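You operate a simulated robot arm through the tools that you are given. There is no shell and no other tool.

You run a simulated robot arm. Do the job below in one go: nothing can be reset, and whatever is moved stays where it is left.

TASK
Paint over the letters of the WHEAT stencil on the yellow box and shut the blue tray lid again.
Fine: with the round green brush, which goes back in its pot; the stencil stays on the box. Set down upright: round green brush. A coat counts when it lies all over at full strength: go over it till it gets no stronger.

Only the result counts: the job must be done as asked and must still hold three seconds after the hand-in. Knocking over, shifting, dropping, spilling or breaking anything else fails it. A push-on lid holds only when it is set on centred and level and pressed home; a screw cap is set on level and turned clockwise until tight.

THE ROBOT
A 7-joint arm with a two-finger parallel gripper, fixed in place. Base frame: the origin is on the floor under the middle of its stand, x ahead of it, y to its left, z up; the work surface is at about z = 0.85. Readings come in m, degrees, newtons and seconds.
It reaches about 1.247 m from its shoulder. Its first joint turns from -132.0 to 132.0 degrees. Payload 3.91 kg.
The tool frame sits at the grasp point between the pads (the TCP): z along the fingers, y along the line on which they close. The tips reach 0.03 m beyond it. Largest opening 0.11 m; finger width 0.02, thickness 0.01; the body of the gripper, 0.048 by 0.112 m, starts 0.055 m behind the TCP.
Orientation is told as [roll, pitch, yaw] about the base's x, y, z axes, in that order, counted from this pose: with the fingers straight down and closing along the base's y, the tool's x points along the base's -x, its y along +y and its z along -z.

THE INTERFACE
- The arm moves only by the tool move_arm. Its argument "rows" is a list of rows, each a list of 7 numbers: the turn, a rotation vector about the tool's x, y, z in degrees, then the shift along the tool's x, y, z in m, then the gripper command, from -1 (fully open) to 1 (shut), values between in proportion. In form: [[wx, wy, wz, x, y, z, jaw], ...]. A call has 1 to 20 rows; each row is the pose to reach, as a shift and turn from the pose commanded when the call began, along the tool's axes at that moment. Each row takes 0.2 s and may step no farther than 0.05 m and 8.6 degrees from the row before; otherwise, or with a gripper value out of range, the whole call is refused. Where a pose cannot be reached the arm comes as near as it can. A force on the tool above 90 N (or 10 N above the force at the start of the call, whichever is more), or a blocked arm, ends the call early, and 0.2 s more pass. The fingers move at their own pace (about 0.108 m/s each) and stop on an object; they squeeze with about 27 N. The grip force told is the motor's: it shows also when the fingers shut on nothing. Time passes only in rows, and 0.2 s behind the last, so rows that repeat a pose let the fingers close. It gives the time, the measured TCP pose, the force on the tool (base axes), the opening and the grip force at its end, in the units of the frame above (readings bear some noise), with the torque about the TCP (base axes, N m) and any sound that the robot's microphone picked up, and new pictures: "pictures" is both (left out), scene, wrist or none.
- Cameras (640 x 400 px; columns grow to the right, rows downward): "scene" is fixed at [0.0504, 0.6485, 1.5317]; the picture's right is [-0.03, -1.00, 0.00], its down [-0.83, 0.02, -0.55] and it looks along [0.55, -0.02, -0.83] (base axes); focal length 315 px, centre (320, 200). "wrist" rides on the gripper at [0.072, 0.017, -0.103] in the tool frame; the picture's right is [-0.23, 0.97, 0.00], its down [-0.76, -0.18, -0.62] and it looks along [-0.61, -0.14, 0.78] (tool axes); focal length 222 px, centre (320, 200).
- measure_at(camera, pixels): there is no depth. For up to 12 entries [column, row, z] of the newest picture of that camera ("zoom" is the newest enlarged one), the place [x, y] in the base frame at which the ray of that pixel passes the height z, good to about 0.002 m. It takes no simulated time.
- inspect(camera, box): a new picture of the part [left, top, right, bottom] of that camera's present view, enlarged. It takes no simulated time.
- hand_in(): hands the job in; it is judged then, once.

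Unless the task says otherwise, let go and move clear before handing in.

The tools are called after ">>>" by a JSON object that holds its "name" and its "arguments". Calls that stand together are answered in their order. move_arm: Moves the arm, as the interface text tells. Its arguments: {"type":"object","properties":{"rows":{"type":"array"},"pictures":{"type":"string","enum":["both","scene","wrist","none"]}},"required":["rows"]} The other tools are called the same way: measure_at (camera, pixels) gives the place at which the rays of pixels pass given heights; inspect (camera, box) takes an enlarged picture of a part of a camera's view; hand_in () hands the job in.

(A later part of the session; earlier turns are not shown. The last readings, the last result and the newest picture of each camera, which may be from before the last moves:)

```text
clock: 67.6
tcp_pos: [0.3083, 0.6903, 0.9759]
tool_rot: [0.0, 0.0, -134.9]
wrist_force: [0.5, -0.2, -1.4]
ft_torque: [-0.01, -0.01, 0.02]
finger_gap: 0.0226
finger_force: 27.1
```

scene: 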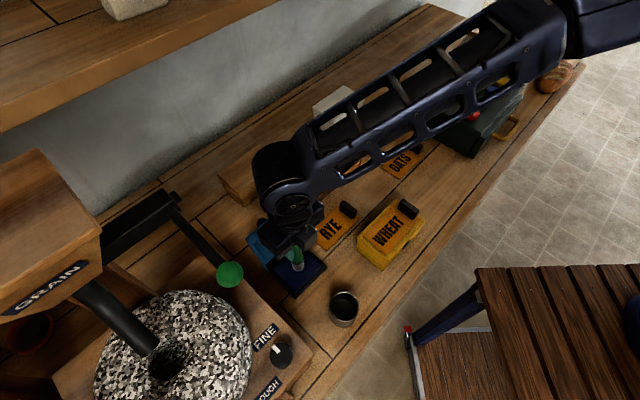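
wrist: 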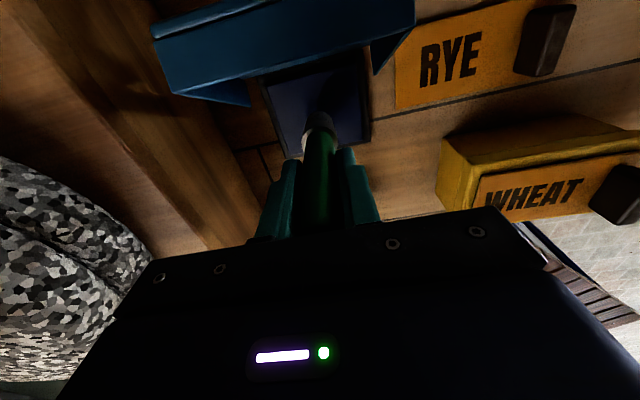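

No contact at 0.976 yet; continuing down in small steps.

>>> {"name": "move_arm", "arguments": {"rows": [[0, 0, 0, 0, 0, 0.002, 1], [0, 0, 0, 0, 0, 0.003, 1], [0, 0, 0, 0, 0, 0.003, 1]], "pictures": "none"}}

>>> {"name": "move_arm", "arguments": {"rows": [[0, 0, 0, 0, 0, 0.002, 1], [0, 0, 0, 0, 0, 0.002, 1]], "pictures": "both"}}

>>> {"name": "inspect", "arguments": {"camera": "scene", "box": [260, 230, 330, 300]}}

```text
clock: 68.4
tcp_pos: [0.309, 0.6909, 0.9729]
tool_rot: [0.0, 0.0, -135.0]
wrist_force: [-1.1, -2.3, 5.5]
ft_torque: [-0.09, 0.13, 0.0]
finger_gap: 0.0229
finger_force: 27.4
```

```text
clock: 69.0
tcp_pos: [0.3083, 0.6924, 0.9719]
tool_rot: [-0.1, 0.1, -135.0]
wrist_force: [0.5, 0.3, 28.9]
ft_torque: [0.0, -0.01, -0.02]
finger_gap: 0.023
finger_force: 27.0
```

scene: 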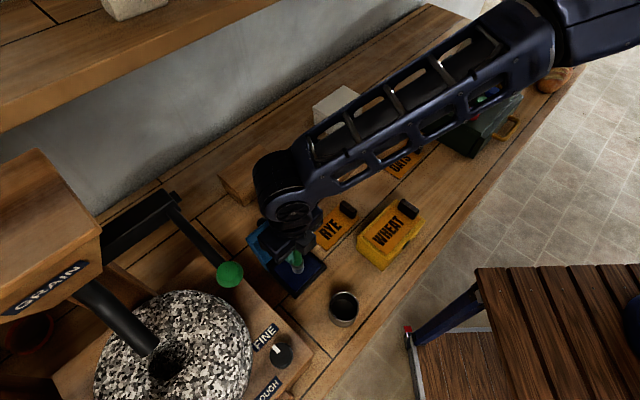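
wrist: 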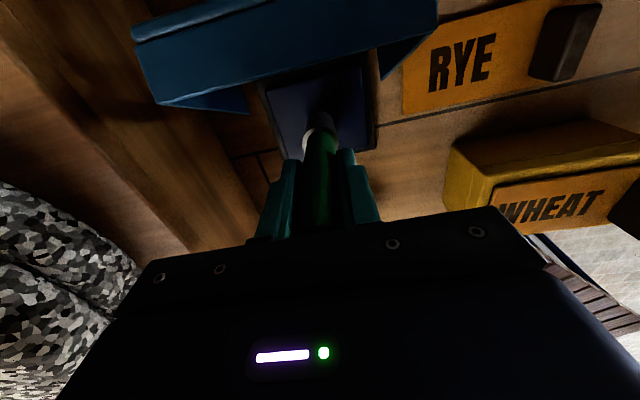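

```text
5.71 times, centred on (295, 265) of scene
```

zoom: 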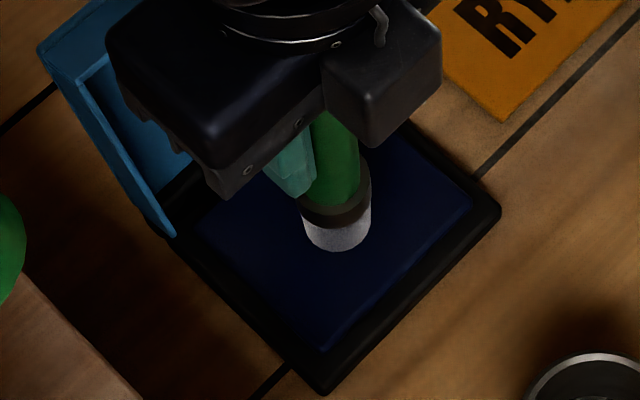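

Contact at TCP z≈0.972 with 29 N – a bit hard, so I'll ease up 1 mm, dwell, dab slightly on the pad, and then lift to see if the bristles took paint.

>>> {"name": "move_arm", "arguments": {"rows": [[0, 0, 0, 0, 0, -0.0012, 1], [0, 0, 0, 0.003, 0, -0.0012, 1], [0, 0, 0, 0.003, 0.003, -0.0012, 1], [0, 0, 0, -0.003, 0.003, -0.0012, 1], [0, 0, 0, -0.003, -0.003, -0.0012, 1], [0, 0, 0, 0, 0, -0.0012, 1], [0, 0, 0, 0, 0, -0.0012, 1]], "pictures": "none"}}

>>> {"name": "move_arm", "arguments": {"rows": [[0, 0, 0, 0, 0, -0.01, 1], [0, 0, 0, 0, 0, -0.03, 1], [0, 0, 0, 0, 0, -0.06, 1], [0, 0, 0, 0, 0, -0.1, 1], [0, 0, 0, 0, 0, -0.1, 1]], "pictures": "both"}}

>>> {"name": "inspect", "arguments": {"camera": "scene", "box": [260, 210, 340, 300]}}

>>> {"name": "inspect", "arguments": {"camera": "wrist", "box": [260, 60, 380, 180]}}

```text
clock: 70.6
tcp_pos: [0.3095, 0.6906, 0.9729]
tool_rot: [0.0, 0.1, -135.0]
wrist_force: [-0.6, 1.0, -0.4]
ft_torque: [0.0, 0.02, -0.01]
finger_gap: 0.0228
finger_force: 27.6
```

```text
clock: 71.8
tcp_pos: [0.3073, 0.6885, 1.0725]
tool_rot: [0.0, 0.0, -135.0]
wrist_force: [0.3, 0.5, -0.8]
ft_torque: [0.0, -0.01, 0.02]
finger_gap: 0.0225
finger_force: 26.6
```

scene: 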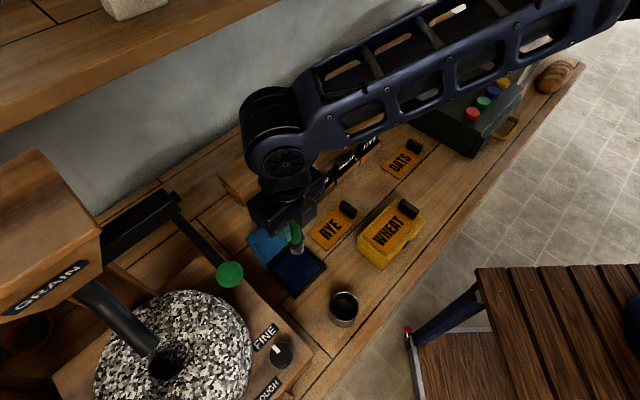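
wrist: 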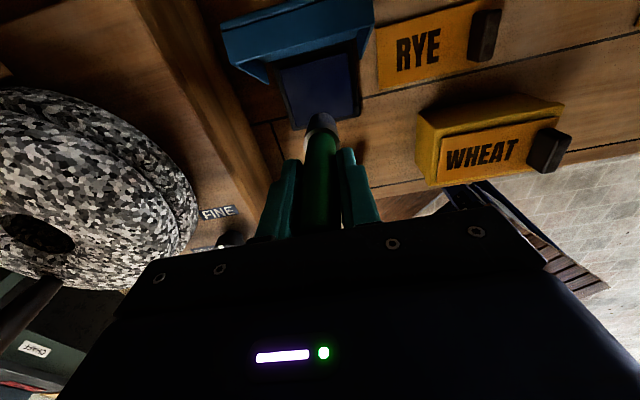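

```text
4.44 times, centred on (300, 255) of scene
```

zoom: 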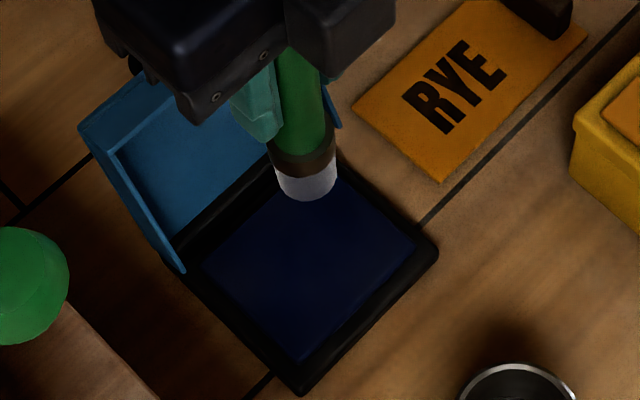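

```text
3.33 times, centred on (320, 120) of wrist
```

zoom: 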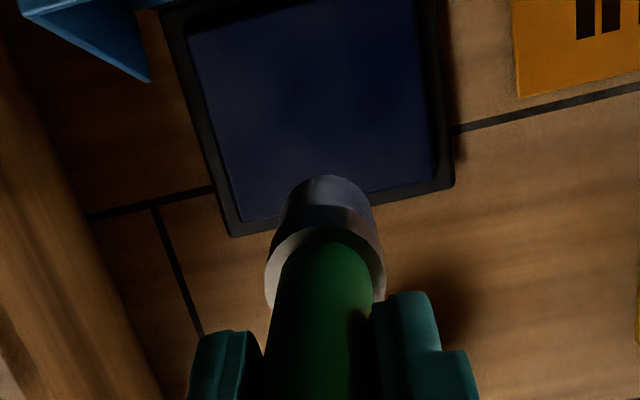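

The bristle tip may be only slightly tinted; my dabs at −1.2 mm had no contact. I'll dip again with a gentle controlled press (5–15 N) and dwell.

>>> {"name": "move_arm", "arguments": {"rows": [[0, 0, 0, 0, 0, 0.04, 1], [0, 0, 0, 0, 0, 0.08, 1], [0, 0, 0, 0, 0, 0.1, 1], [0, 0, 0, 0, 0, 0.1005, 1], [0, 0, 0, 0, 0, 0.1005, 1]], "pictures": "none"}}

>>> {"name": "move_arm", "arguments": {"rows": [[0, 0, 0, 0, 0, 0.0007, 1], [0, 0, 0, 0, 0, 0.0007, 1]], "pictures": "none"}}

```text
clock: 73.0
tcp_pos: [0.3077, 0.6902, 0.972]
tool_rot: [0.0, 0.0, -135.0]
wrist_force: [-0.2, 0.2, -0.3]
ft_torque: [0.02, -0.01, 0.04]
finger_gap: 0.0227
finger_force: 26.7
```

```text
clock: 73.6
tcp_pos: [0.3077, 0.69, 0.9722]
tool_rot: [0.0, 0.0, -135.1]
wrist_force: [-0.2, -0.9, 8.1]
ft_torque: [0.07, 0.03, 0.02]
finger_gap: 0.0224
finger_force: 26.7
```

8 N contact on the pad. Dwelling with small scrubbing motions, then lifting to look.

>>> {"name": "move_arm", "arguments": {"rows": [[0, 0, 0, 0, 0, 0.0003, 1], [0, 0, 0, 0.003, 0, 0.0003, 1], [0, 0, 0, 0.006, 0.002, 0.0003, 1], [0, 0, 0, 0.003, 0.004, 0.0003, 1], [0, 0, 0, 0, 0.002, 0.0003, 1], [0, 0, 0, -0.003, 0, 0.0003, 1], [0, 0, 0, -0.003, -0.003, 0.0003, 1], [0, 0, 0, 0, -0.003, 0.0003, 1], [0, 0, 0, 0, 0, 0.0003, 1], [0, 0, 0, 0, 0, 0.0003, 1]], "pictures": "none"}}

>>> {"name": "move_arm", "arguments": {"rows": [[0, 0, 0, 0, 0, -0.01, 1], [0, 0, 0, 0, 0, -0.03, 1], [0, 0, 0, 0, 0, -0.06, 1], [0, 0, 0, 0, 0, -0.1, 1], [0, 0, 0, 0, 0, -0.1, 1]], "pictures": "both"}}

>>> {"name": "inspect", "arguments": {"camera": "scene", "box": [260, 210, 340, 300]}}

>>> {"name": "inspect", "arguments": {"camera": "wrist", "box": [280, 80, 360, 160]}}

```text
clock: 75.8
tcp_pos: [0.3077, 0.6911, 0.9701]
tool_rot: [0.0, 0.1, -134.9]
wrist_force: [-0.3, 0.3, -0.8]
ft_torque: [-0.02, 0.0, 0.01]
finger_gap: 0.0228
finger_force: 26.2
```

```text
clock: 77.0
tcp_pos: [0.3083, 0.6914, 1.0697]
tool_rot: [0.0, 0.0, -135.0]
wrist_force: [-0.6, 0.3, -0.8]
ft_torque: [0.01, 0.05, -0.02]
finger_gap: 0.0226
finger_force: 27.3
```

scene: 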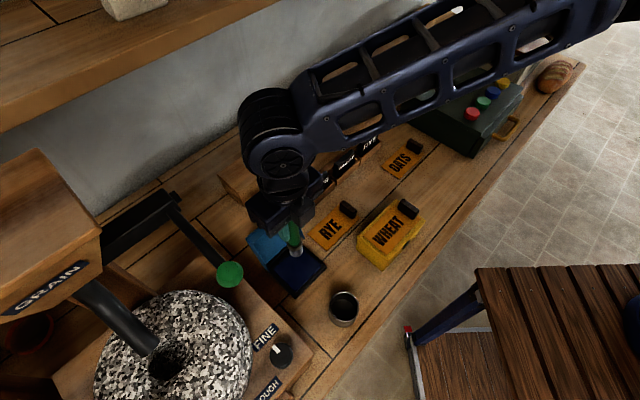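
wrist: 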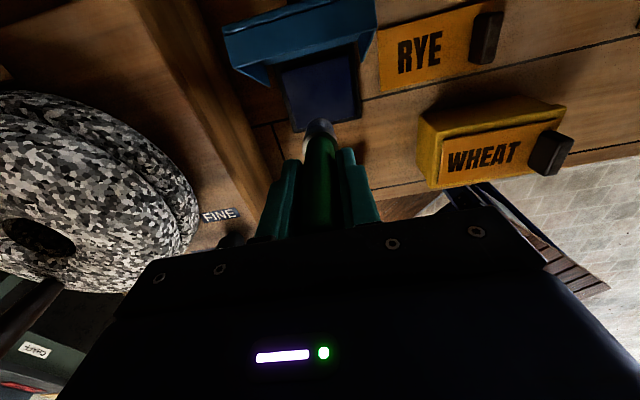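

```text
4.44 times, centred on (300, 255) of scene
```

zoom: 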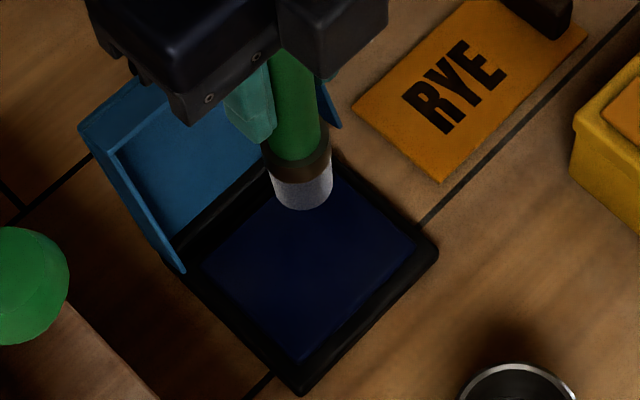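

```text
5.00 times, centred on (320, 120) of wrist
```

zoom: 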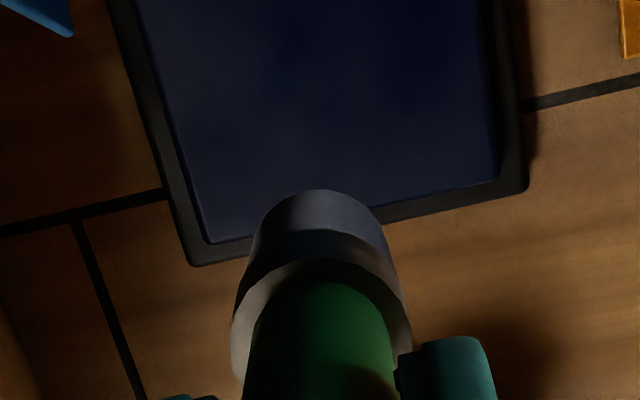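

The bristles look grey-blue in the wrist zoom, so there may be paint on the end face. Now I'll map the WHEAT letters precisely from both cameras.

>>> {"name": "inspect", "arguments": {"camera": "wrist", "box": [410, 90, 580, 200]}}

>>> {"name": "inspect", "arguments": {"camera": "scene", "box": [345, 190, 435, 280]}}

```text
3.64 times, centred on (495, 145) of wrist
```

zoom: 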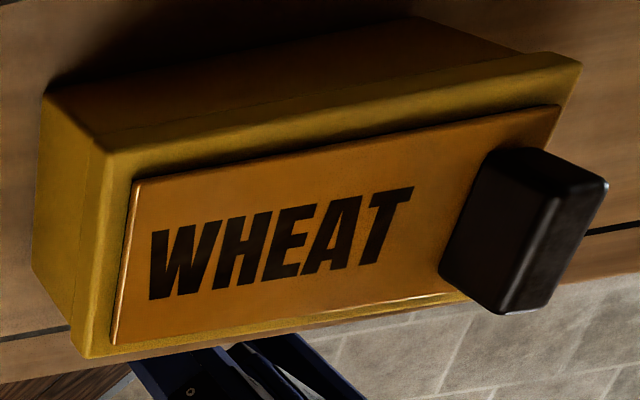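

```text
4.44 times, centred on (390, 235) of scene
```

zoom: 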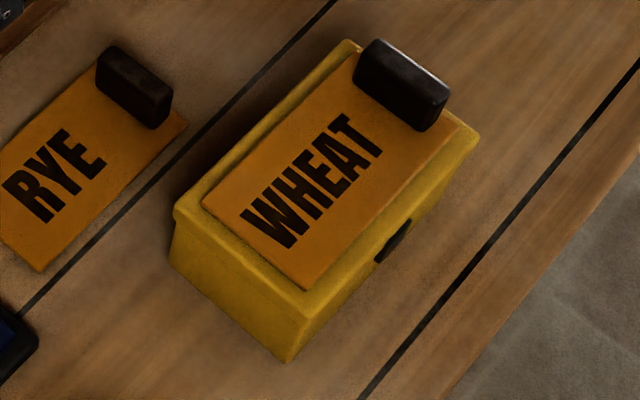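

I'll triangulate the stencil and letter corners at trial heights in both views.

>>> {"name": "measure_at", "arguments": {"camera": "wrist", "pixels": [[444.7, 140.1, 0.91], [444.7, 140.1, 0.93], [438.1, 184.3, 0.91], [438.1, 184.3, 0.93], [560.9, 118.9, 0.91], [560.9, 118.9, 0.93], [448.3, 153.8, 0.92], [447.7, 172.5, 0.92], [520.5, 141.4, 0.92], [511.5, 162.9, 0.92]]}}

>>> {"name": "measure_at", "arguments": {"camera": "scene", "pixels": [[363.6, 236.6, 0.91], [363.6, 236.6, 0.93], [386.6, 254.8, 0.91], [386.6, 254.8, 0.93], [397.9, 201.7, 0.91], [397.9, 201.7, 0.93], [372, 236.6, 0.92], [383.2, 245.8, 0.92], [396.1, 215.2, 0.92], [401.7, 226, 0.92]]}}

```text
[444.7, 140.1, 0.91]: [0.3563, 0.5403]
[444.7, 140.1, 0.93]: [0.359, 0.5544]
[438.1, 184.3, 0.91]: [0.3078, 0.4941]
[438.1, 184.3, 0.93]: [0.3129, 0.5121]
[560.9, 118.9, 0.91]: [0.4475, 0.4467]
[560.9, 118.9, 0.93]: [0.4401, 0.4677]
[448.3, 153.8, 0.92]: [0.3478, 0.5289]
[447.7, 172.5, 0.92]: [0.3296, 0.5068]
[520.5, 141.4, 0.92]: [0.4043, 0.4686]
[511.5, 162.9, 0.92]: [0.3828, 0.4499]
```

```text
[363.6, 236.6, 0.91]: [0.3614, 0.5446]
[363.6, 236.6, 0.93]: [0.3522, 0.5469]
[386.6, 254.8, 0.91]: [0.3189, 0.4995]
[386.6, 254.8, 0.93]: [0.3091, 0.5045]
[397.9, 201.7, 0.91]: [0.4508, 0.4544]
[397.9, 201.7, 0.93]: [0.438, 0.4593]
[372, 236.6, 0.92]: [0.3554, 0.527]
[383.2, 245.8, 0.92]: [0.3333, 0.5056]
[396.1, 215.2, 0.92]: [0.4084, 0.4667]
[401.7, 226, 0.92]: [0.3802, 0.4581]
```

Stencil top is at z≈0.92; in the box's own axes the letters span about l −0.125…−0.043 (along) and h 0.591…0.620 (across), the block starts beyond the T. I'll carry the brush over the middle of the word at a safe height.

>>> {"name": "move_arm", "arguments": {"rows": [[0, 0, 0, -0.015, 0.027, -0.01, 1], [0, 0, 0, -0.03, 0.055, -0.02, 1], [0, 0, 0, -0.048, 0.088, -0.02, 1], [0, 0, 0, -0.066, 0.121, -0.02, 1], [0, 0, 0, -0.084, 0.154, -0.02, 1], [0, 0, 0, -0.1014, 0.187, -0.02, 1], [0, 0, 0, -0.1014, 0.187, -0.02, 1]], "pictures": "both"}}

>>> {"name": "inspect", "arguments": {"camera": "wrist", "box": [220, 20, 420, 180]}}

>>> {"name": "inspect", "arguments": {"camera": "scene", "box": [335, 170, 445, 280]}}

```text
clock: 78.6
tcp_pos: [0.3688, 0.4863, 1.0923]
tool_rot: [0.0, 0.0, -135.0]
wrist_force: [-0.8, 0.1, 0.0]
ft_torque: [0.02, 0.03, 0.0]
finger_gap: 0.0225
finger_force: 27.5
```

scene: 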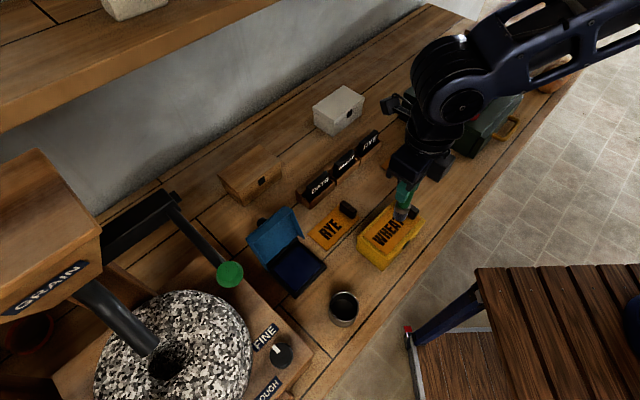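
wrist: 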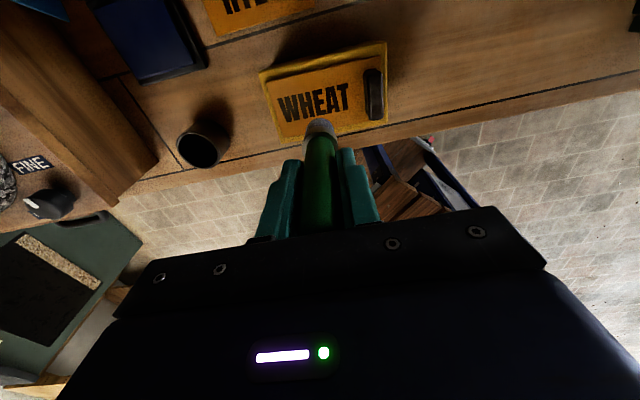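

```text
2.50 times, centred on (320, 100) of wrist
```

zoom: 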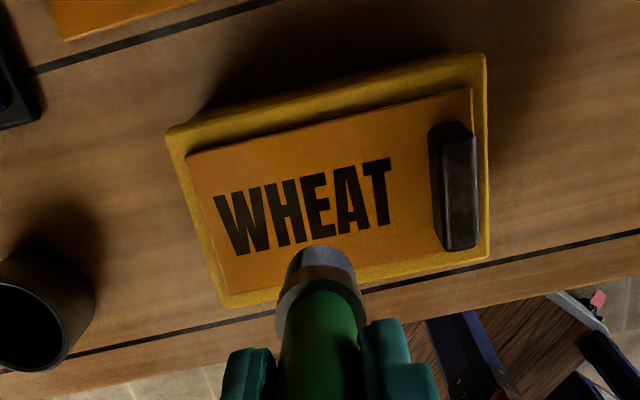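

```text
3.64 times, centred on (390, 225) of scene
```

zoom: 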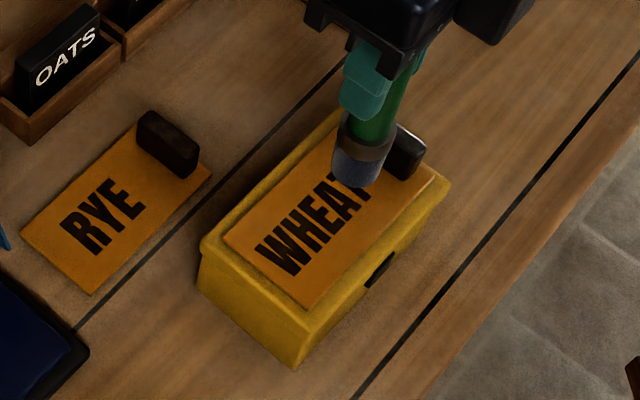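

Now the bristle end looks blue in the scene zoom (355,165), so it's loaded. From this view I'll measure the letter block corners and the handle block.

>>> {"name": "measure_at", "arguments": {"camera": "wrist", "pixels": [[277.2, 97.2, 0.92], [348, 83.2, 0.92], [286.8, 122.4, 0.92], [348, 110, 0.92], [266, 81, 0.92], [380.5, 55.5, 0.92], [281, 137, 0.92], [364, 72, 0.92], [371, 119, 0.92], [318, 120, 0.99]]}}

```text
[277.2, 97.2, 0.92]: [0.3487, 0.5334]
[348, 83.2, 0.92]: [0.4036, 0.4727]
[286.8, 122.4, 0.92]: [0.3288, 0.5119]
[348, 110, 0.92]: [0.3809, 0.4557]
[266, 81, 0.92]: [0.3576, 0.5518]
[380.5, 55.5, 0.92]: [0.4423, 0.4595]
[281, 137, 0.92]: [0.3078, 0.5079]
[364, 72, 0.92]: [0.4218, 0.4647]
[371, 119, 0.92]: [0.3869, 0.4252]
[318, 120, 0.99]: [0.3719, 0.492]
```

The tool axis currently points at the E (predicted px 320,104). In TCP coordinates the word's centre is l≈−0.089, h≈0.605, tilted −2.5°. Now I'll lower toward the stencil and feel for contact.

>>> {"name": "move_arm", "arguments": {"rows": [[0, 0, 0, 0, 0, 0.02, 1], [0, 0, 0, 0, 0, 0.04, 1], [0, 0, 0, 0, 0, 0.058, 1], [0, 0, 0, 0, 0, 0.058, 1]], "pictures": "none"}}

>>> {"name": "move_arm", "arguments": {"rows": [[0, 0, 0, 0, 0, 0.003, 1], [0, 0, 0, 0, 0, 0.006, 1], [0, 0, 0, 0, 0, 0.006, 1]], "pictures": "scene"}}

>>> {"name": "inspect", "arguments": {"camera": "scene", "box": [345, 190, 435, 280]}}

```text
clock: 79.6
tcp_pos: [0.3671, 0.4861, 1.0333]
tool_rot: [-0.1, 0.1, -134.9]
wrist_force: [0.2, -0.2, -0.6]
ft_torque: [0.03, -0.02, -0.01]
finger_gap: 0.0229
finger_force: 27.3
```

```text
clock: 80.4
tcp_pos: [0.368, 0.4873, 1.0271]
tool_rot: [0.0, 0.0, -135.1]
wrist_force: [0.2, -0.2, -0.4]
ft_torque: [0.01, 0.02, 0.02]
finger_gap: 0.0224
finger_force: 26.9
```

scene: 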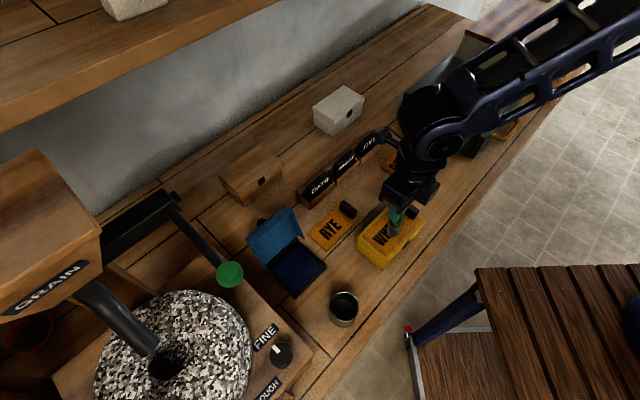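

```text
4.44 times, centred on (390, 235) of scene
```

zoom: 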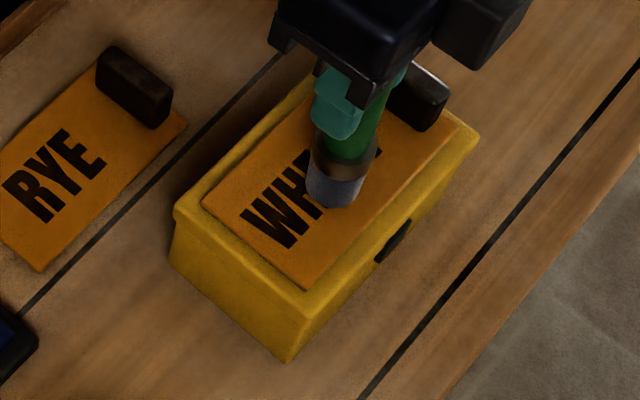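

No contact yet at 1.027. Continuing in ~1.5 mm steps.

>>> {"name": "move_arm", "arguments": {"rows": [[0, 0, 0, 0, 0, 0.0015, 1], [0, 0, 0, 0, 0, 0.003, 1], [0, 0, 0, 0, 0, 0.003, 1]], "pictures": "none"}}

>>> {"name": "move_arm", "arguments": {"rows": [[0, 0, 0, 0, 0, 0.0015, 1], [0, 0, 0, 0, 0, 0.0015, 1]], "pictures": "none"}}

```text
clock: 81.2
tcp_pos: [0.368, 0.4871, 1.0263]
tool_rot: [0.0, 0.2, -135.0]
wrist_force: [-1.6, 0.7, 30.4]
ft_torque: [0.1, -0.09, -0.01]
finger_gap: 0.0226
finger_force: 27.3
```

```text
clock: 81.8
tcp_pos: [0.3693, 0.4875, 1.0229]
tool_rot: [0.0, 0.1, -135.0]
wrist_force: [-0.9, 0.3, 29.3]
ft_torque: [0.08, -0.04, 0.02]
finger_gap: 0.0226
finger_force: 27.0
```

Contact came at ~1.026 with 30 N (brush slid slightly up in the grip). Easing up 2 mm, then I'll look.

>>> {"name": "move_arm", "arguments": {"rows": [[0, 0, 0, 0, 0, -0.002, 1], [0, 0, 0, 0, 0, -0.002, 1]], "pictures": "none"}}

>>> {"name": "move_arm", "arguments": {"rows": [[0, 0, 0, 0, 0, -0.02, 1], [0, 0, 0, 0.02, 0, -0.05, 1], [0, 0, 0, 0.05, 0, -0.08, 1], [0, 0, 0, 0.05, 0, -0.08, 1]], "pictures": "both"}}

>>> {"name": "inspect", "arguments": {"camera": "wrist", "box": [220, 20, 420, 180]}}

>>> {"name": "inspect", "arguments": {"camera": "scene", "box": [345, 190, 435, 280]}}

```text
clock: 82.4
tcp_pos: [0.3675, 0.487, 1.0245]
tool_rot: [0.0, -0.1, -135.0]
wrist_force: [0.3, 0.6, -0.3]
ft_torque: [0.0, 0.0, 0.02]
finger_gap: 0.0226
finger_force: 27.2
```

```text
clock: 83.4
tcp_pos: [0.4008, 0.5201, 1.102]
tool_rot: [0.0, 0.0, -135.0]
wrist_force: [0.0, 0.5, 0.0]
ft_torque: [0.01, -0.01, -0.01]
finger_gap: 0.0225
finger_force: 26.9
```

scene: 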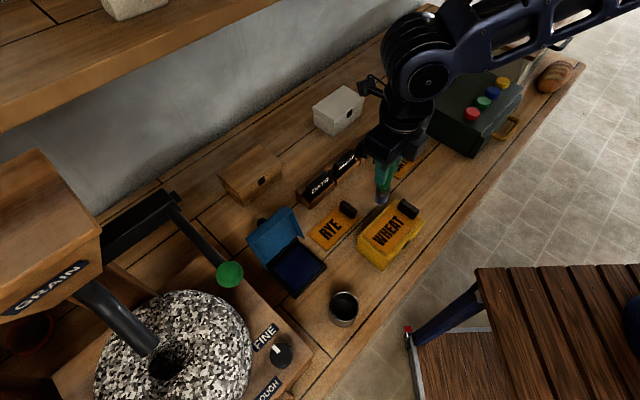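
wrist: 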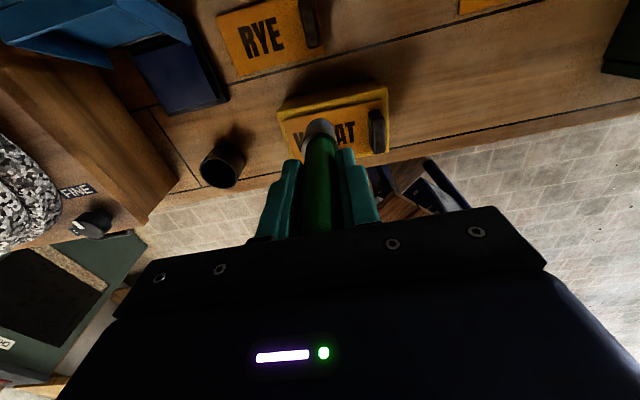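

```text
2.50 times, centred on (320, 100) of wrist
```

zoom: 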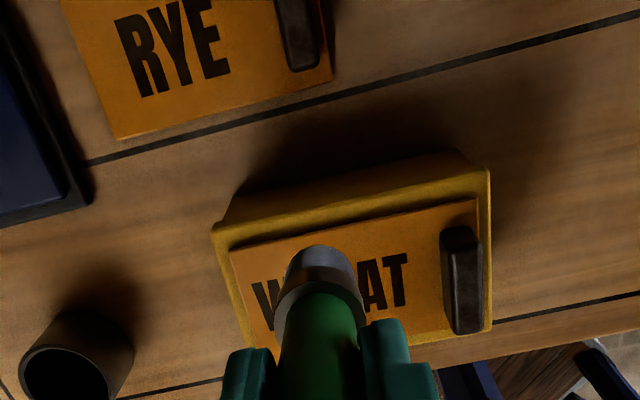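

```text
4.44 times, centred on (390, 235) of scene
```

zoom: 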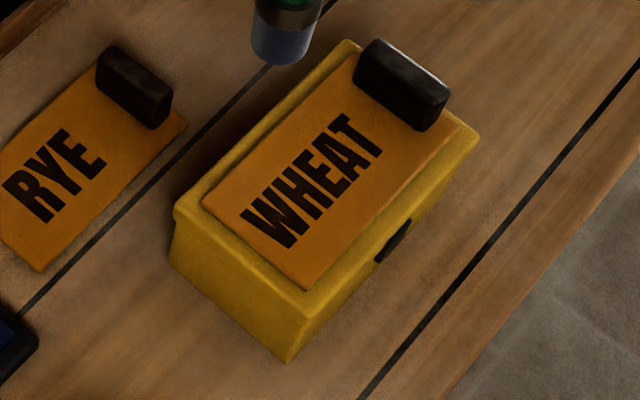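

The stencil hasn't moved. The bristles are visibly blue now; let me zoom deeper into the E where I dabbed.

>>> {"name": "inspect", "arguments": {"camera": "scene", "box": [368, 212, 406, 250]}}

>>> {"name": "inspect", "arguments": {"camera": "scene", "box": [370, 170, 400, 210]}}

```text
10.53 times, centred on (387, 231) of scene
```

zoom: 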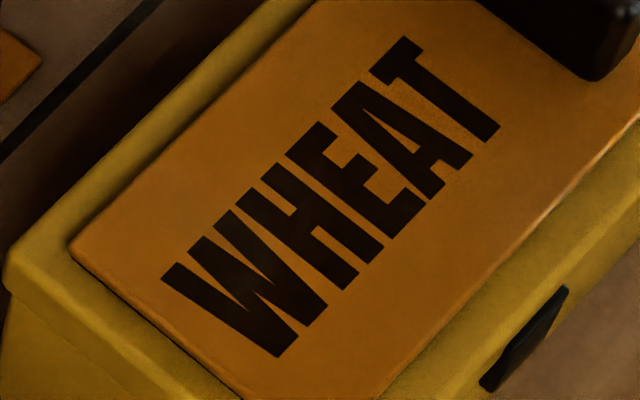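

```text
10.00 times, centred on (385, 190) of scene
```

zoom: 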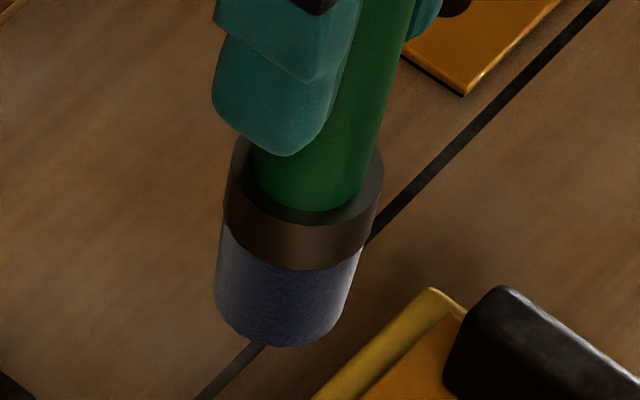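

The bristles are clearly blue (loaded lightly), but one static dab left no visible change on the E. I'll try a light stroke across the word: first get to the W's start just above the stencil.

>>> {"name": "move_arm", "arguments": {"rows": [[0, 0, 0, -0.024, -0.019, 0.01, 1], [0, 0, 0, -0.0479, -0.038, 0.03, 1], [0, 0, 0, -0.0479, -0.038, 0.06, 1], [0, 0, 0, -0.0479, -0.038, 0.0735, 1], [0, 0, 0, -0.0479, -0.038, 0.0735, 1]], "pictures": "none"}}

>>> {"name": "move_arm", "arguments": {"rows": [[0, 0, 0, 0, 0, 0.004, 1], [0, 0, 0, 0, 0, 0.0067, 1], [0, 0, 0, 0, 0, 0.0067, 1]], "pictures": "none"}}

```text
clock: 84.6
tcp_pos: [0.3422, 0.5169, 1.0306]
tool_rot: [0.0, 0.0, -135.1]
wrist_force: [0.2, -0.8, 0.0]
ft_torque: [-0.02, 0.04, -0.01]
finger_gap: 0.0226
finger_force: 26.5
```

```text
clock: 85.4
tcp_pos: [0.3439, 0.5154, 1.0233]
tool_rot: [0.0, 0.0, -134.9]
wrist_force: [0.0, 0.2, -0.1]
ft_torque: [0.03, 0.04, -0.01]
finger_gap: 0.0225
finger_force: 27.0
```

No contact yet; stepping 0.7 mm at a time.

>>> {"name": "move_arm", "arguments": {"rows": [[0, 0, 0, 0, 0, 0.0007, 1], [0, 0, 0, 0, 0, 0.0007, 1]], "pictures": "none"}}

>>> {"name": "move_arm", "arguments": {"rows": [[0, 0, 0, 0, 0, 0.0005, 1], [0, 0, 0, 0, 0, 0.0005, 1]], "pictures": "none"}}

```text
clock: 86.0
tcp_pos: [0.3444, 0.5164, 1.0237]
tool_rot: [0.0, 0.1, -135.1]
wrist_force: [0.9, -0.8, -1.4]
ft_torque: [0.02, 0.02, -0.02]
finger_gap: 0.0227
finger_force: 27.4
```

```text
clock: 86.6
tcp_pos: [0.3435, 0.5151, 1.0235]
tool_rot: [0.0, -0.1, -134.9]
wrist_force: [1.1, 1.8, 6.7]
ft_torque: [0.19, -0.25, 0.0]
finger_gap: 0.0224
finger_force: 27.1
```

6.7 N contact on the W. Now a light stroke along the word toward the T.

>>> {"name": "move_arm", "arguments": {"rows": [[0, 0, 0, -0.0003, 0.006, 0, 1], [0, 0, 0, -0.0006, 0.012, 0, 1], [0, 0, 0, -0.0008, 0.019, 0, 1], [0, 0, 0, -0.0011, 0.026, 0, 1], [0, 0, 0, -0.0014, 0.033, 0, 1], [0, 0, 0, -0.0017, 0.04, 0, 1], [0, 0, 0, -0.002, 0.047, 0, 1], [0, 0, 0, -0.0023, 0.054, 0, 1], [0, 0, 0, -0.0026, 0.061, 0, 1], [0, 0, 0, -0.0029, 0.068, 0, 1], [0, 0, 0, -0.0029, 0.068, 0, 1]], "pictures": "none"}}

>>> {"name": "move_arm", "arguments": {"rows": [[0, 0, 0, 0, 0, -0.02, 1], [0, 0, 0, 0.02, 0, -0.05, 1], [0, 0, 0, 0.05, 0, -0.08, 1], [0, 0, 0, 0.07, 0, -0.08, 1], [0, 0, 0, 0.07, 0, -0.08, 1]], "pictures": "both"}}

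>>> {"name": "inspect", "arguments": {"camera": "scene", "box": [368, 212, 406, 250]}}

>>> {"name": "inspect", "arguments": {"camera": "scene", "box": [345, 190, 435, 280]}}

```text
clock: 89.0
tcp_pos: [0.3886, 0.4646, 1.022]
tool_rot: [-0.1, 0.0, -134.9]
wrist_force: [-6.8, 6.2, 24.7]
ft_torque: [0.61, 0.35, 0.05]
finger_gap: 0.0227
finger_force: 27.1
```

```text
clock: 90.2
tcp_pos: [0.4388, 0.5134, 1.1022]
tool_rot: [0.0, 0.0, -134.9]
wrist_force: [-0.2, 1.0, -0.6]
ft_torque: [-0.02, 0.03, -0.02]
finger_gap: 0.0226
finger_force: 26.6
```

scene: 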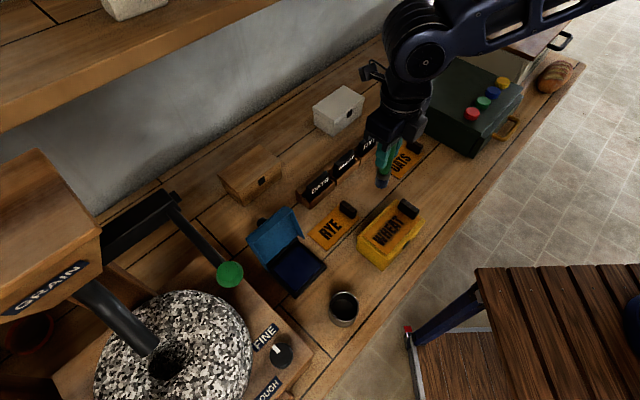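
wrist: 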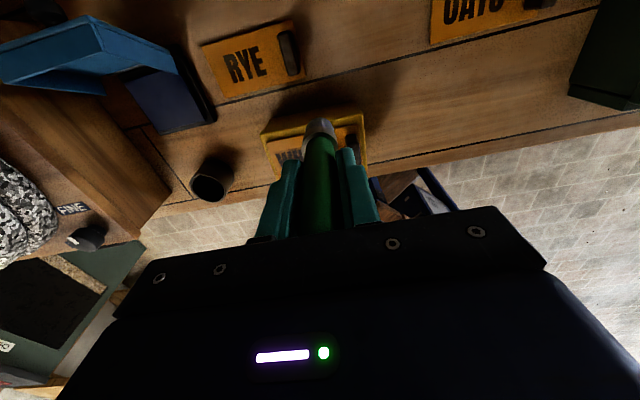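

```text
10.53 times, centred on (387, 231) of scene
```

zoom: 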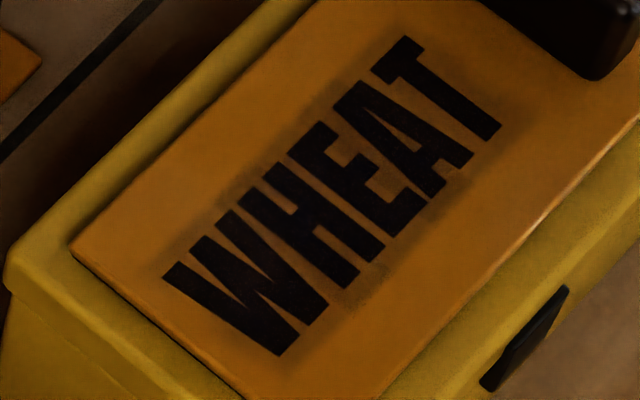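

```text
4.44 times, centred on (390, 235) of scene
```

zoom: 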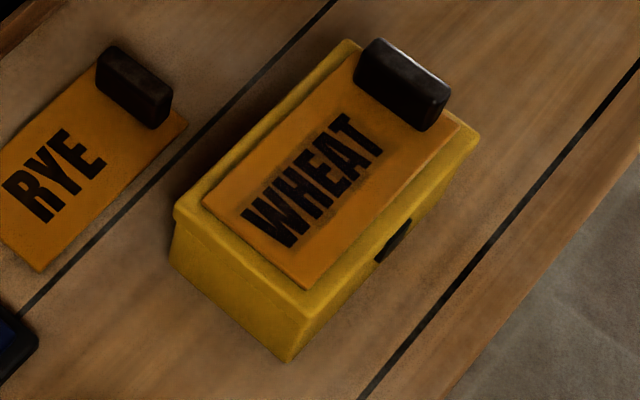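

The stroke works: a dark paint band now lies over the letters and the stencil hasn't moved (corners at the same pixels). I'll reload on the pad with proper strokes there – moving back over the tray.

>>> {"name": "move_arm", "arguments": {"rows": [[0, 0, 0, 0.006, -0.04, 0, 1], [0, 0, 0, 0.012, -0.08, 0, 1], [0, 0, 0, 0.018, -0.12, 0, 1], [0, 0, 0, 0.024, -0.16, 0, 1], [0, 0, 0, 0.03, -0.195, 0.02, 1], [0, 0, 0, 0.0331, -0.2167, 0.05, 1], [0, 0, 0, 0.0331, -0.2167, 0.09, 1], [0, 0, 0, 0.0331, -0.2167, 0.12, 1], [0, 0, 0, 0.0331, -0.2167, 0.131, 1], [0, 0, 0, 0.0331, -0.2167, 0.131, 1]], "pictures": "scene"}}

>>> {"name": "inspect", "arguments": {"camera": "scene", "box": [255, 215, 345, 305]}}

```text
clock: 92.4
tcp_pos: [0.3103, 0.692, 0.9726]
tool_rot: [0.0, 0.1, -135.0]
wrist_force: [-0.2, -0.4, -0.5]
ft_torque: [0.01, 0.0, 0.02]
finger_gap: 0.0223
finger_force: 26.8
```

scene: 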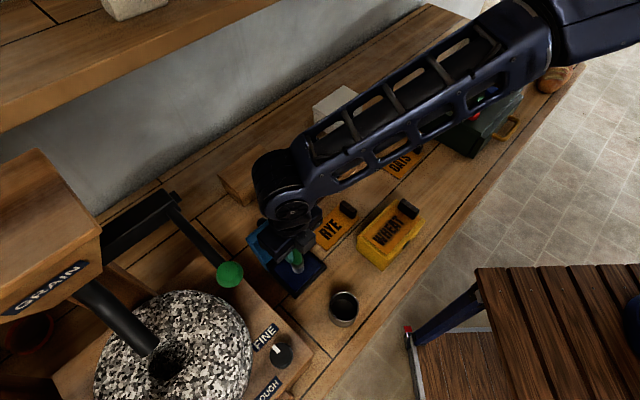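

```text
4.44 times, centred on (300, 260) of scene
```

zoom: 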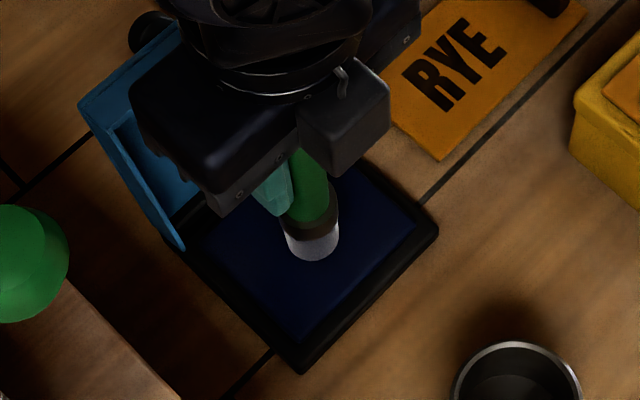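

Just above the pad. Stepping down to light contact.

>>> {"name": "move_arm", "arguments": {"rows": [[0, 0, 0, 0, 0, 0.002, 1], [0, 0, 0, 0, 0, 0.004, 1], [0, 0, 0, 0, 0, 0.004, 1]], "pictures": "none"}}

>>> {"name": "move_arm", "arguments": {"rows": [[0, 0, 0, 0, 0, 0.0008, 1], [0, 0, 0, 0, 0, 0.0008, 1]], "pictures": "none"}}

```text
clock: 93.2
tcp_pos: [0.3093, 0.6921, 0.9689]
tool_rot: [-0.1, 0.0, -135.1]
wrist_force: [-0.5, -0.5, -0.6]
ft_torque: [-0.02, 0.0, 0.02]
finger_gap: 0.0223
finger_force: 26.8
```

```text
clock: 93.8
tcp_pos: [0.309, 0.6917, 0.9684]
tool_rot: [0.0, 0.0, -135.1]
wrist_force: [0.3, -1.0, -0.6]
ft_torque: [0.03, 0.02, -0.02]
finger_gap: 0.0224
finger_force: 26.8
```

>>> {"name": "move_arm", "arguments": {"rows": [[0, 0, 0, 0, 0, 0.0008, 1], [0, 0, 0, 0, 0, 0.0008, 1]], "pictures": "none"}}

>>> {"name": "move_arm", "arguments": {"rows": [[0, 0, 0, 0, 0, 0.0008, 1], [0, 0, 0, 0, 0, 0.0008, 1]], "pictures": "none"}}

```text
clock: 94.4
tcp_pos: [0.3093, 0.6902, 0.9677]
tool_rot: [0.0, 0.0, -135.0]
wrist_force: [-0.3, -1.4, -0.7]
ft_torque: [0.0, 0.01, -0.01]
finger_gap: 0.0224
finger_force: 27.0
```

```text
clock: 95.0
tcp_pos: [0.3088, 0.6908, 0.967]
tool_rot: [0.1, 0.0, -135.1]
wrist_force: [-0.2, -0.3, 6.5]
ft_torque: [0.02, -0.1, -0.03]
finger_gap: 0.0223
finger_force: 26.7
```

6.5 N on the pad. Stroking around on the pad to load the brush fully.

>>> {"name": "move_arm", "arguments": {"rows": [[0, 0, 0, 0, 0.008, 0, 1], [0, 0, 0, 0.002, 0.016, 0, 1], [0, 0, 0, 0.005, 0.01, 0.0002, 1], [0, 0, 0, 0.005, 0.002, 0.0002, 1], [0, 0, 0, 0.005, -0.006, 0.0002, 1], [0, 0, 0, 0.005, -0.014, 0.0002, 1], [0, 0, 0, 0, -0.016, 0.0002, 1], [0, 0, 0, -0.004, -0.008, 0.0002, 1], [0, 0, 0, -0.004, 0.0, 0.0002, 1], [0, 0, 0, -0.004, 0.008, 0.0002, 1], [0, 0, 0, 0, 0.014, 0.0002, 1], [0, 0, 0, 0.002, 0.007, 0.0002, 1], [0, 0, 0, 0.002, 0, 0.0002, 1], [0, 0, 0, 0.002, -0.008, 0.0002, 1], [0, 0, 0, 0, 0, 0.0002, 1], [0, 0, 0, 0, 0, 0.0002, 1]], "pictures": "none"}}

>>> {"name": "move_arm", "arguments": {"rows": [[0, 0, 0, 0, 0, -0.01, 1], [0, 0, 0, 0, 0, -0.05, 1], [0, 0, 0, 0, 0, -0.09, 1], [0, 0, 0, -0.01, 0.02, -0.131, 1], [0, 0, 0, -0.02, 0.06, -0.135, 1], [0, 0, 0, -0.02, 0.06, -0.135, 1]], "pictures": "both"}}

>>> {"name": "inspect", "arguments": {"camera": "scene", "box": [260, 180, 400, 300]}}

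```text
clock: 98.4
tcp_pos: [0.3084, 0.6904, 0.9646]
tool_rot: [-0.1, 0.1, -134.9]
wrist_force: [-3.6, 3.6, 11.4]
ft_torque: [0.45, 0.26, 0.0]
finger_gap: 0.0226
finger_force: 27.2
```

```text
clock: 99.8
tcp_pos: [0.3372, 0.6285, 1.1005]
tool_rot: [0.0, 0.0, -134.9]
wrist_force: [-0.8, -1.0, -1.1]
ft_torque: [-0.02, -0.01, -0.05]
finger_gap: 0.0227
finger_force: 27.1
```

scene: 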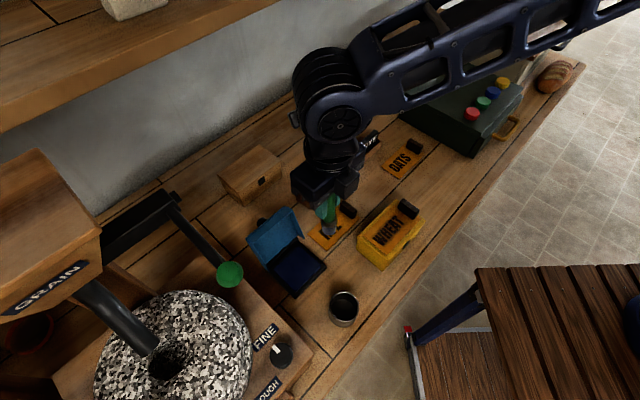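
wrist: 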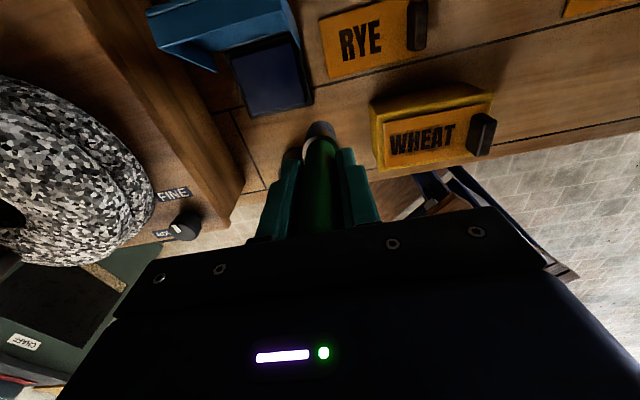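

```text
3.33 times, centred on (330, 240) of scene
```

zoom: 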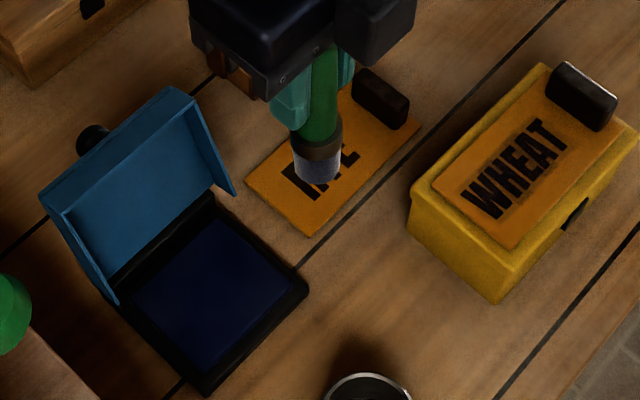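

Loaded. Now to the W, upper lane (7 mm toward the letter tops), stopping just above contact.

>>> {"name": "move_arm", "arguments": {"rows": [[0, 0, 0, -0.025, 0.03, 0, 1], [0, 0, 0, -0.05, 0.06, 0, 1], [0, 0, 0, -0.0732, 0.0887, 0.01, 1], [0, 0, 0, -0.0732, 0.0887, 0.05, 1], [0, 0, 0, -0.0732, 0.0887, 0.073, 1], [0, 0, 0, -0.0732, 0.0887, 0.0775, 1], [0, 0, 0, -0.0732, 0.0887, 0.0775, 1]], "pictures": "none"}}

>>> {"name": "move_arm", "arguments": {"rows": [[0, 0, 0, 0, 0, 0.0006, 1], [0, 0, 0, 0, 0, 0.0006, 1]], "pictures": "none"}}

```text
clock: 101.4
tcp_pos: [0.3474, 0.5197, 1.0228]
tool_rot: [-0.1, -0.1, -135.0]
wrist_force: [-0.2, -0.8, -0.6]
ft_torque: [0.0, 0.02, 0.01]
finger_gap: 0.0227
finger_force: 26.9
```

```text
clock: 102.0
tcp_pos: [0.3475, 0.5188, 1.0231]
tool_rot: [0.0, 0.0, -135.0]
wrist_force: [0.3, -0.2, -0.1]
ft_torque: [-0.02, -0.01, -0.01]
finger_gap: 0.0226
finger_force: 26.6
```

>>> {"name": "move_arm", "arguments": {"rows": [[0, 0, 0, 0, 0, 0.0005, 1], [0, 0, 0, 0, 0, 0.0005, 1]], "pictures": "none"}}

>>> {"name": "move_arm", "arguments": {"rows": [[0, 0, 0, 0, 0, 0.0005, 1], [0, 0, 0, 0, 0, 0.0005, 1]], "pictures": "none"}}

```text
clock: 102.6
tcp_pos: [0.3468, 0.5182, 1.0225]
tool_rot: [0.0, -0.1, -135.0]
wrist_force: [0.5, -0.5, -1.2]
ft_torque: [0.03, 0.0, -0.02]
finger_gap: 0.0226
finger_force: 27.2
```

```text
clock: 103.2
tcp_pos: [0.348, 0.5193, 1.0213]
tool_rot: [0.0, -0.1, -135.0]
wrist_force: [-0.3, 0.3, -0.8]
ft_torque: [-0.03, -0.01, 0.01]
finger_gap: 0.0228
finger_force: 26.8
```

>>> {"name": "move_arm", "arguments": {"rows": [[0, 0, 0, 0, 0, 0.0005, 1], [0, 0, 0, 0, 0, 0.0005, 1]], "pictures": "none"}}

>>> {"name": "move_arm", "arguments": {"rows": [[0, 0, 0, 0, 0, 0.0005, 1], [0, 0, 0, 0, 0, 0.0005, 1]], "pictures": "none"}}

```text
clock: 103.8
tcp_pos: [0.3481, 0.5199, 1.0201]
tool_rot: [0.0, 0.0, -135.1]
wrist_force: [0.5, 0.0, -0.8]
ft_torque: [0.0, 0.02, 0.01]
finger_gap: 0.0227
finger_force: 26.6
```

```text
clock: 104.4
tcp_pos: [0.3486, 0.5192, 1.0202]
tool_rot: [0.0, 0.1, -134.9]
wrist_force: [1.8, -0.8, 1.5]
ft_torque: [0.04, -0.06, -0.01]
finger_gap: 0.023
finger_force: 27.4
```

Light contact at last (1.5 N). Now a full double stroke: upper lane W→T, then lower lane T→W, rising 0.8 mm toward the T to keep the force even.

>>> {"name": "move_arm", "arguments": {"rows": [[0, 0, 0, -0.0003, 0.0076, 0.0002, 1], [0, 0, 0, -0.0006, 0.0151, 0.0001, 1], [0, 0, 0, -0.001, 0.0227, 0.0, 1], [0, 0, 0, -0.0013, 0.0302, -0.0001, 1], [0, 0, 0, -0.0016, 0.0378, -0.0001, 1], [0, 0, 0, -0.0019, 0.0453, -0.0002, 1], [0, 0, 0, -0.0023, 0.0529, -0.0003, 1], [0, 0, 0, -0.0026, 0.0604, -0.0004, 1], [0, 0, 0, -0.0029, 0.068, -0.0005, 1], [0, 0, 0, -0.0099, 0.068, -0.0005, 1], [0, 0, 0, -0.0169, 0.068, -0.0005, 1], [0, 0, 0, -0.0166, 0.0604, -0.0004, 1], [0, 0, 0, -0.0163, 0.0529, -0.0003, 1], [0, 0, 0, -0.0159, 0.0453, -0.0002, 1], [0, 0, 0, -0.0156, 0.0378, -0.0001, 1], [0, 0, 0, -0.0153, 0.0302, -0.0001, 1], [0, 0, 0, -0.015, 0.0227, 0.0, 1], [0, 0, 0, -0.0146, 0.0151, 0.0001, 1], [0, 0, 0, -0.0143, 0.0076, 0.0002, 1], [0, 0, 0, -0.014, 0.0, 0.0003, 1]], "pictures": "scene"}}

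>>> {"name": "inspect", "arguments": {"camera": "scene", "box": [355, 200, 425, 270]}}

```text
clock: 108.6
tcp_pos: [0.3399, 0.5099, 1.0204]
tool_rot: [0.0, 0.0, -135.0]
wrist_force: [1.6, -0.4, 4.8]
ft_torque: [-0.03, -0.16, -0.05]
finger_gap: 0.0229
finger_force: 26.6
```

scene: 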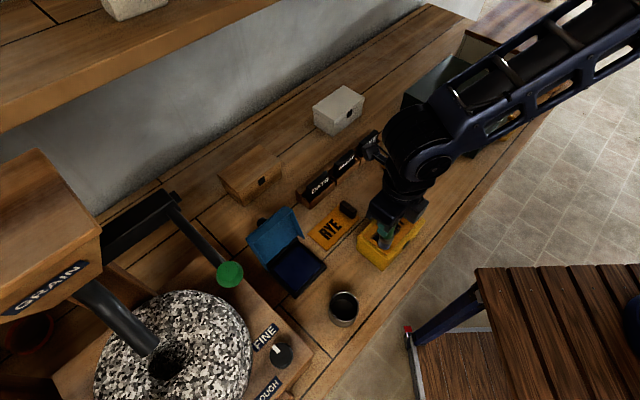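

```text
5.71 times, centred on (390, 235) of scene
```

zoom: 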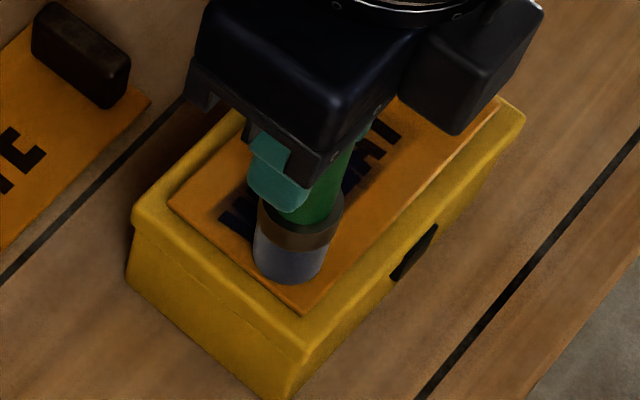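

Force is a steady ~5 N. Now the centre lane W→T and back, then lift to look.

>>> {"name": "move_arm", "arguments": {"rows": [[0, 0, 0, 0.007, 0.0, 0.0, 1], [0, 0, 0, 0.0067, 0.0076, -0.0001, 1], [0, 0, 0, 0.0064, 0.0151, -0.0002, 1], [0, 0, 0, 0.006, 0.0227, -0.0003, 1], [0, 0, 0, 0.0057, 0.0302, -0.0004, 1], [0, 0, 0, 0.0054, 0.0378, -0.0004, 1], [0, 0, 0, 0.0051, 0.0453, -0.0005, 1], [0, 0, 0, 0.0047, 0.0529, -0.0006, 1], [0, 0, 0, 0.0044, 0.0604, -0.0007, 1], [0, 0, 0, 0.0041, 0.068, -0.0008, 1], [0, 0, 0, 0.0041, 0.072, -0.0008, 1], [0, 0, 0, 0.0047, 0.0529, -0.0006, 1], [0, 0, 0, 0.0054, 0.0378, -0.0004, 1], [0, 0, 0, 0.006, 0.0227, -0.0003, 1], [0, 0, 0, 0.0067, 0.0076, -0.0001, 1], [0, 0, 0, 0.007, -0.002, 0.0, 1], [0, 0, 0, 0.007, 0.0, 0.0, 1]], "pictures": "none"}}

>>> {"name": "move_arm", "arguments": {"rows": [[0, 0, 0, 0, 0, -0.02, 1], [0, 0, 0, 0.02, -0.02, -0.05, 1], [0, 0, 0, 0.05, -0.05, -0.08, 1], [0, 0, 0, 0.07, -0.07, -0.08, 1], [0, 0, 0, 0.07, -0.07, -0.08, 1]], "pictures": "both"}}

>>> {"name": "inspect", "arguments": {"camera": "scene", "box": [368, 212, 406, 250]}}

>>> {"name": "inspect", "arguments": {"camera": "scene", "box": [345, 190, 435, 280]}}

>>> {"name": "inspect", "arguments": {"camera": "wrist", "box": [340, 60, 520, 180]}}

```text
clock: 112.2
tcp_pos: [0.3417, 0.5154, 1.0209]
tool_rot: [0.0, 0.0, -134.9]
wrist_force: [0.3, 0.4, -0.1]
ft_torque: [-0.01, -0.03, 0.03]
finger_gap: 0.0226
finger_force: 27.1
```

```text
refused: row 3 steps farther than a row can; nothing moved
```

```text
10.53 times, centred on (387, 231) of scene
```

zoom: 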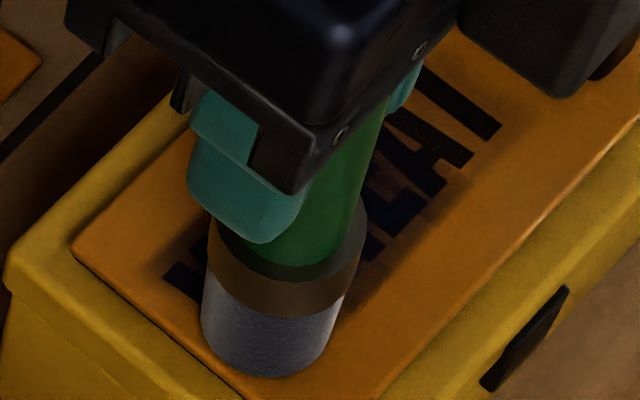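

```text
4.44 times, centred on (390, 235) of scene
```

zoom: 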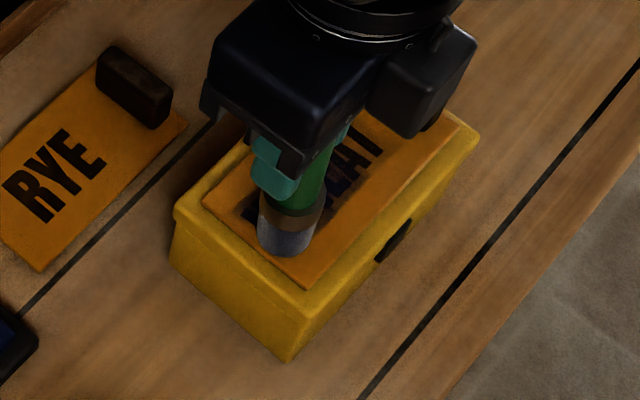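

```text
3.33 times, centred on (430, 120) of wrist
```

zoom: 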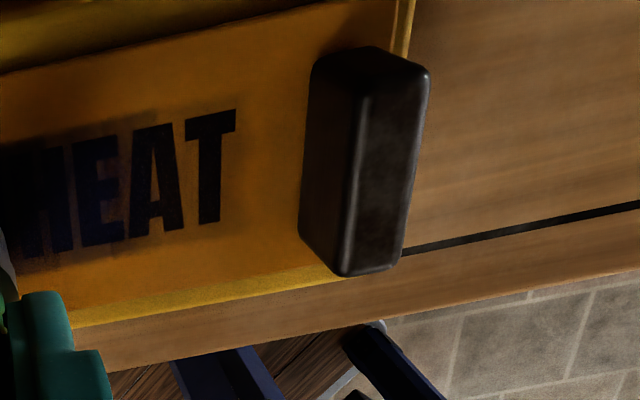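

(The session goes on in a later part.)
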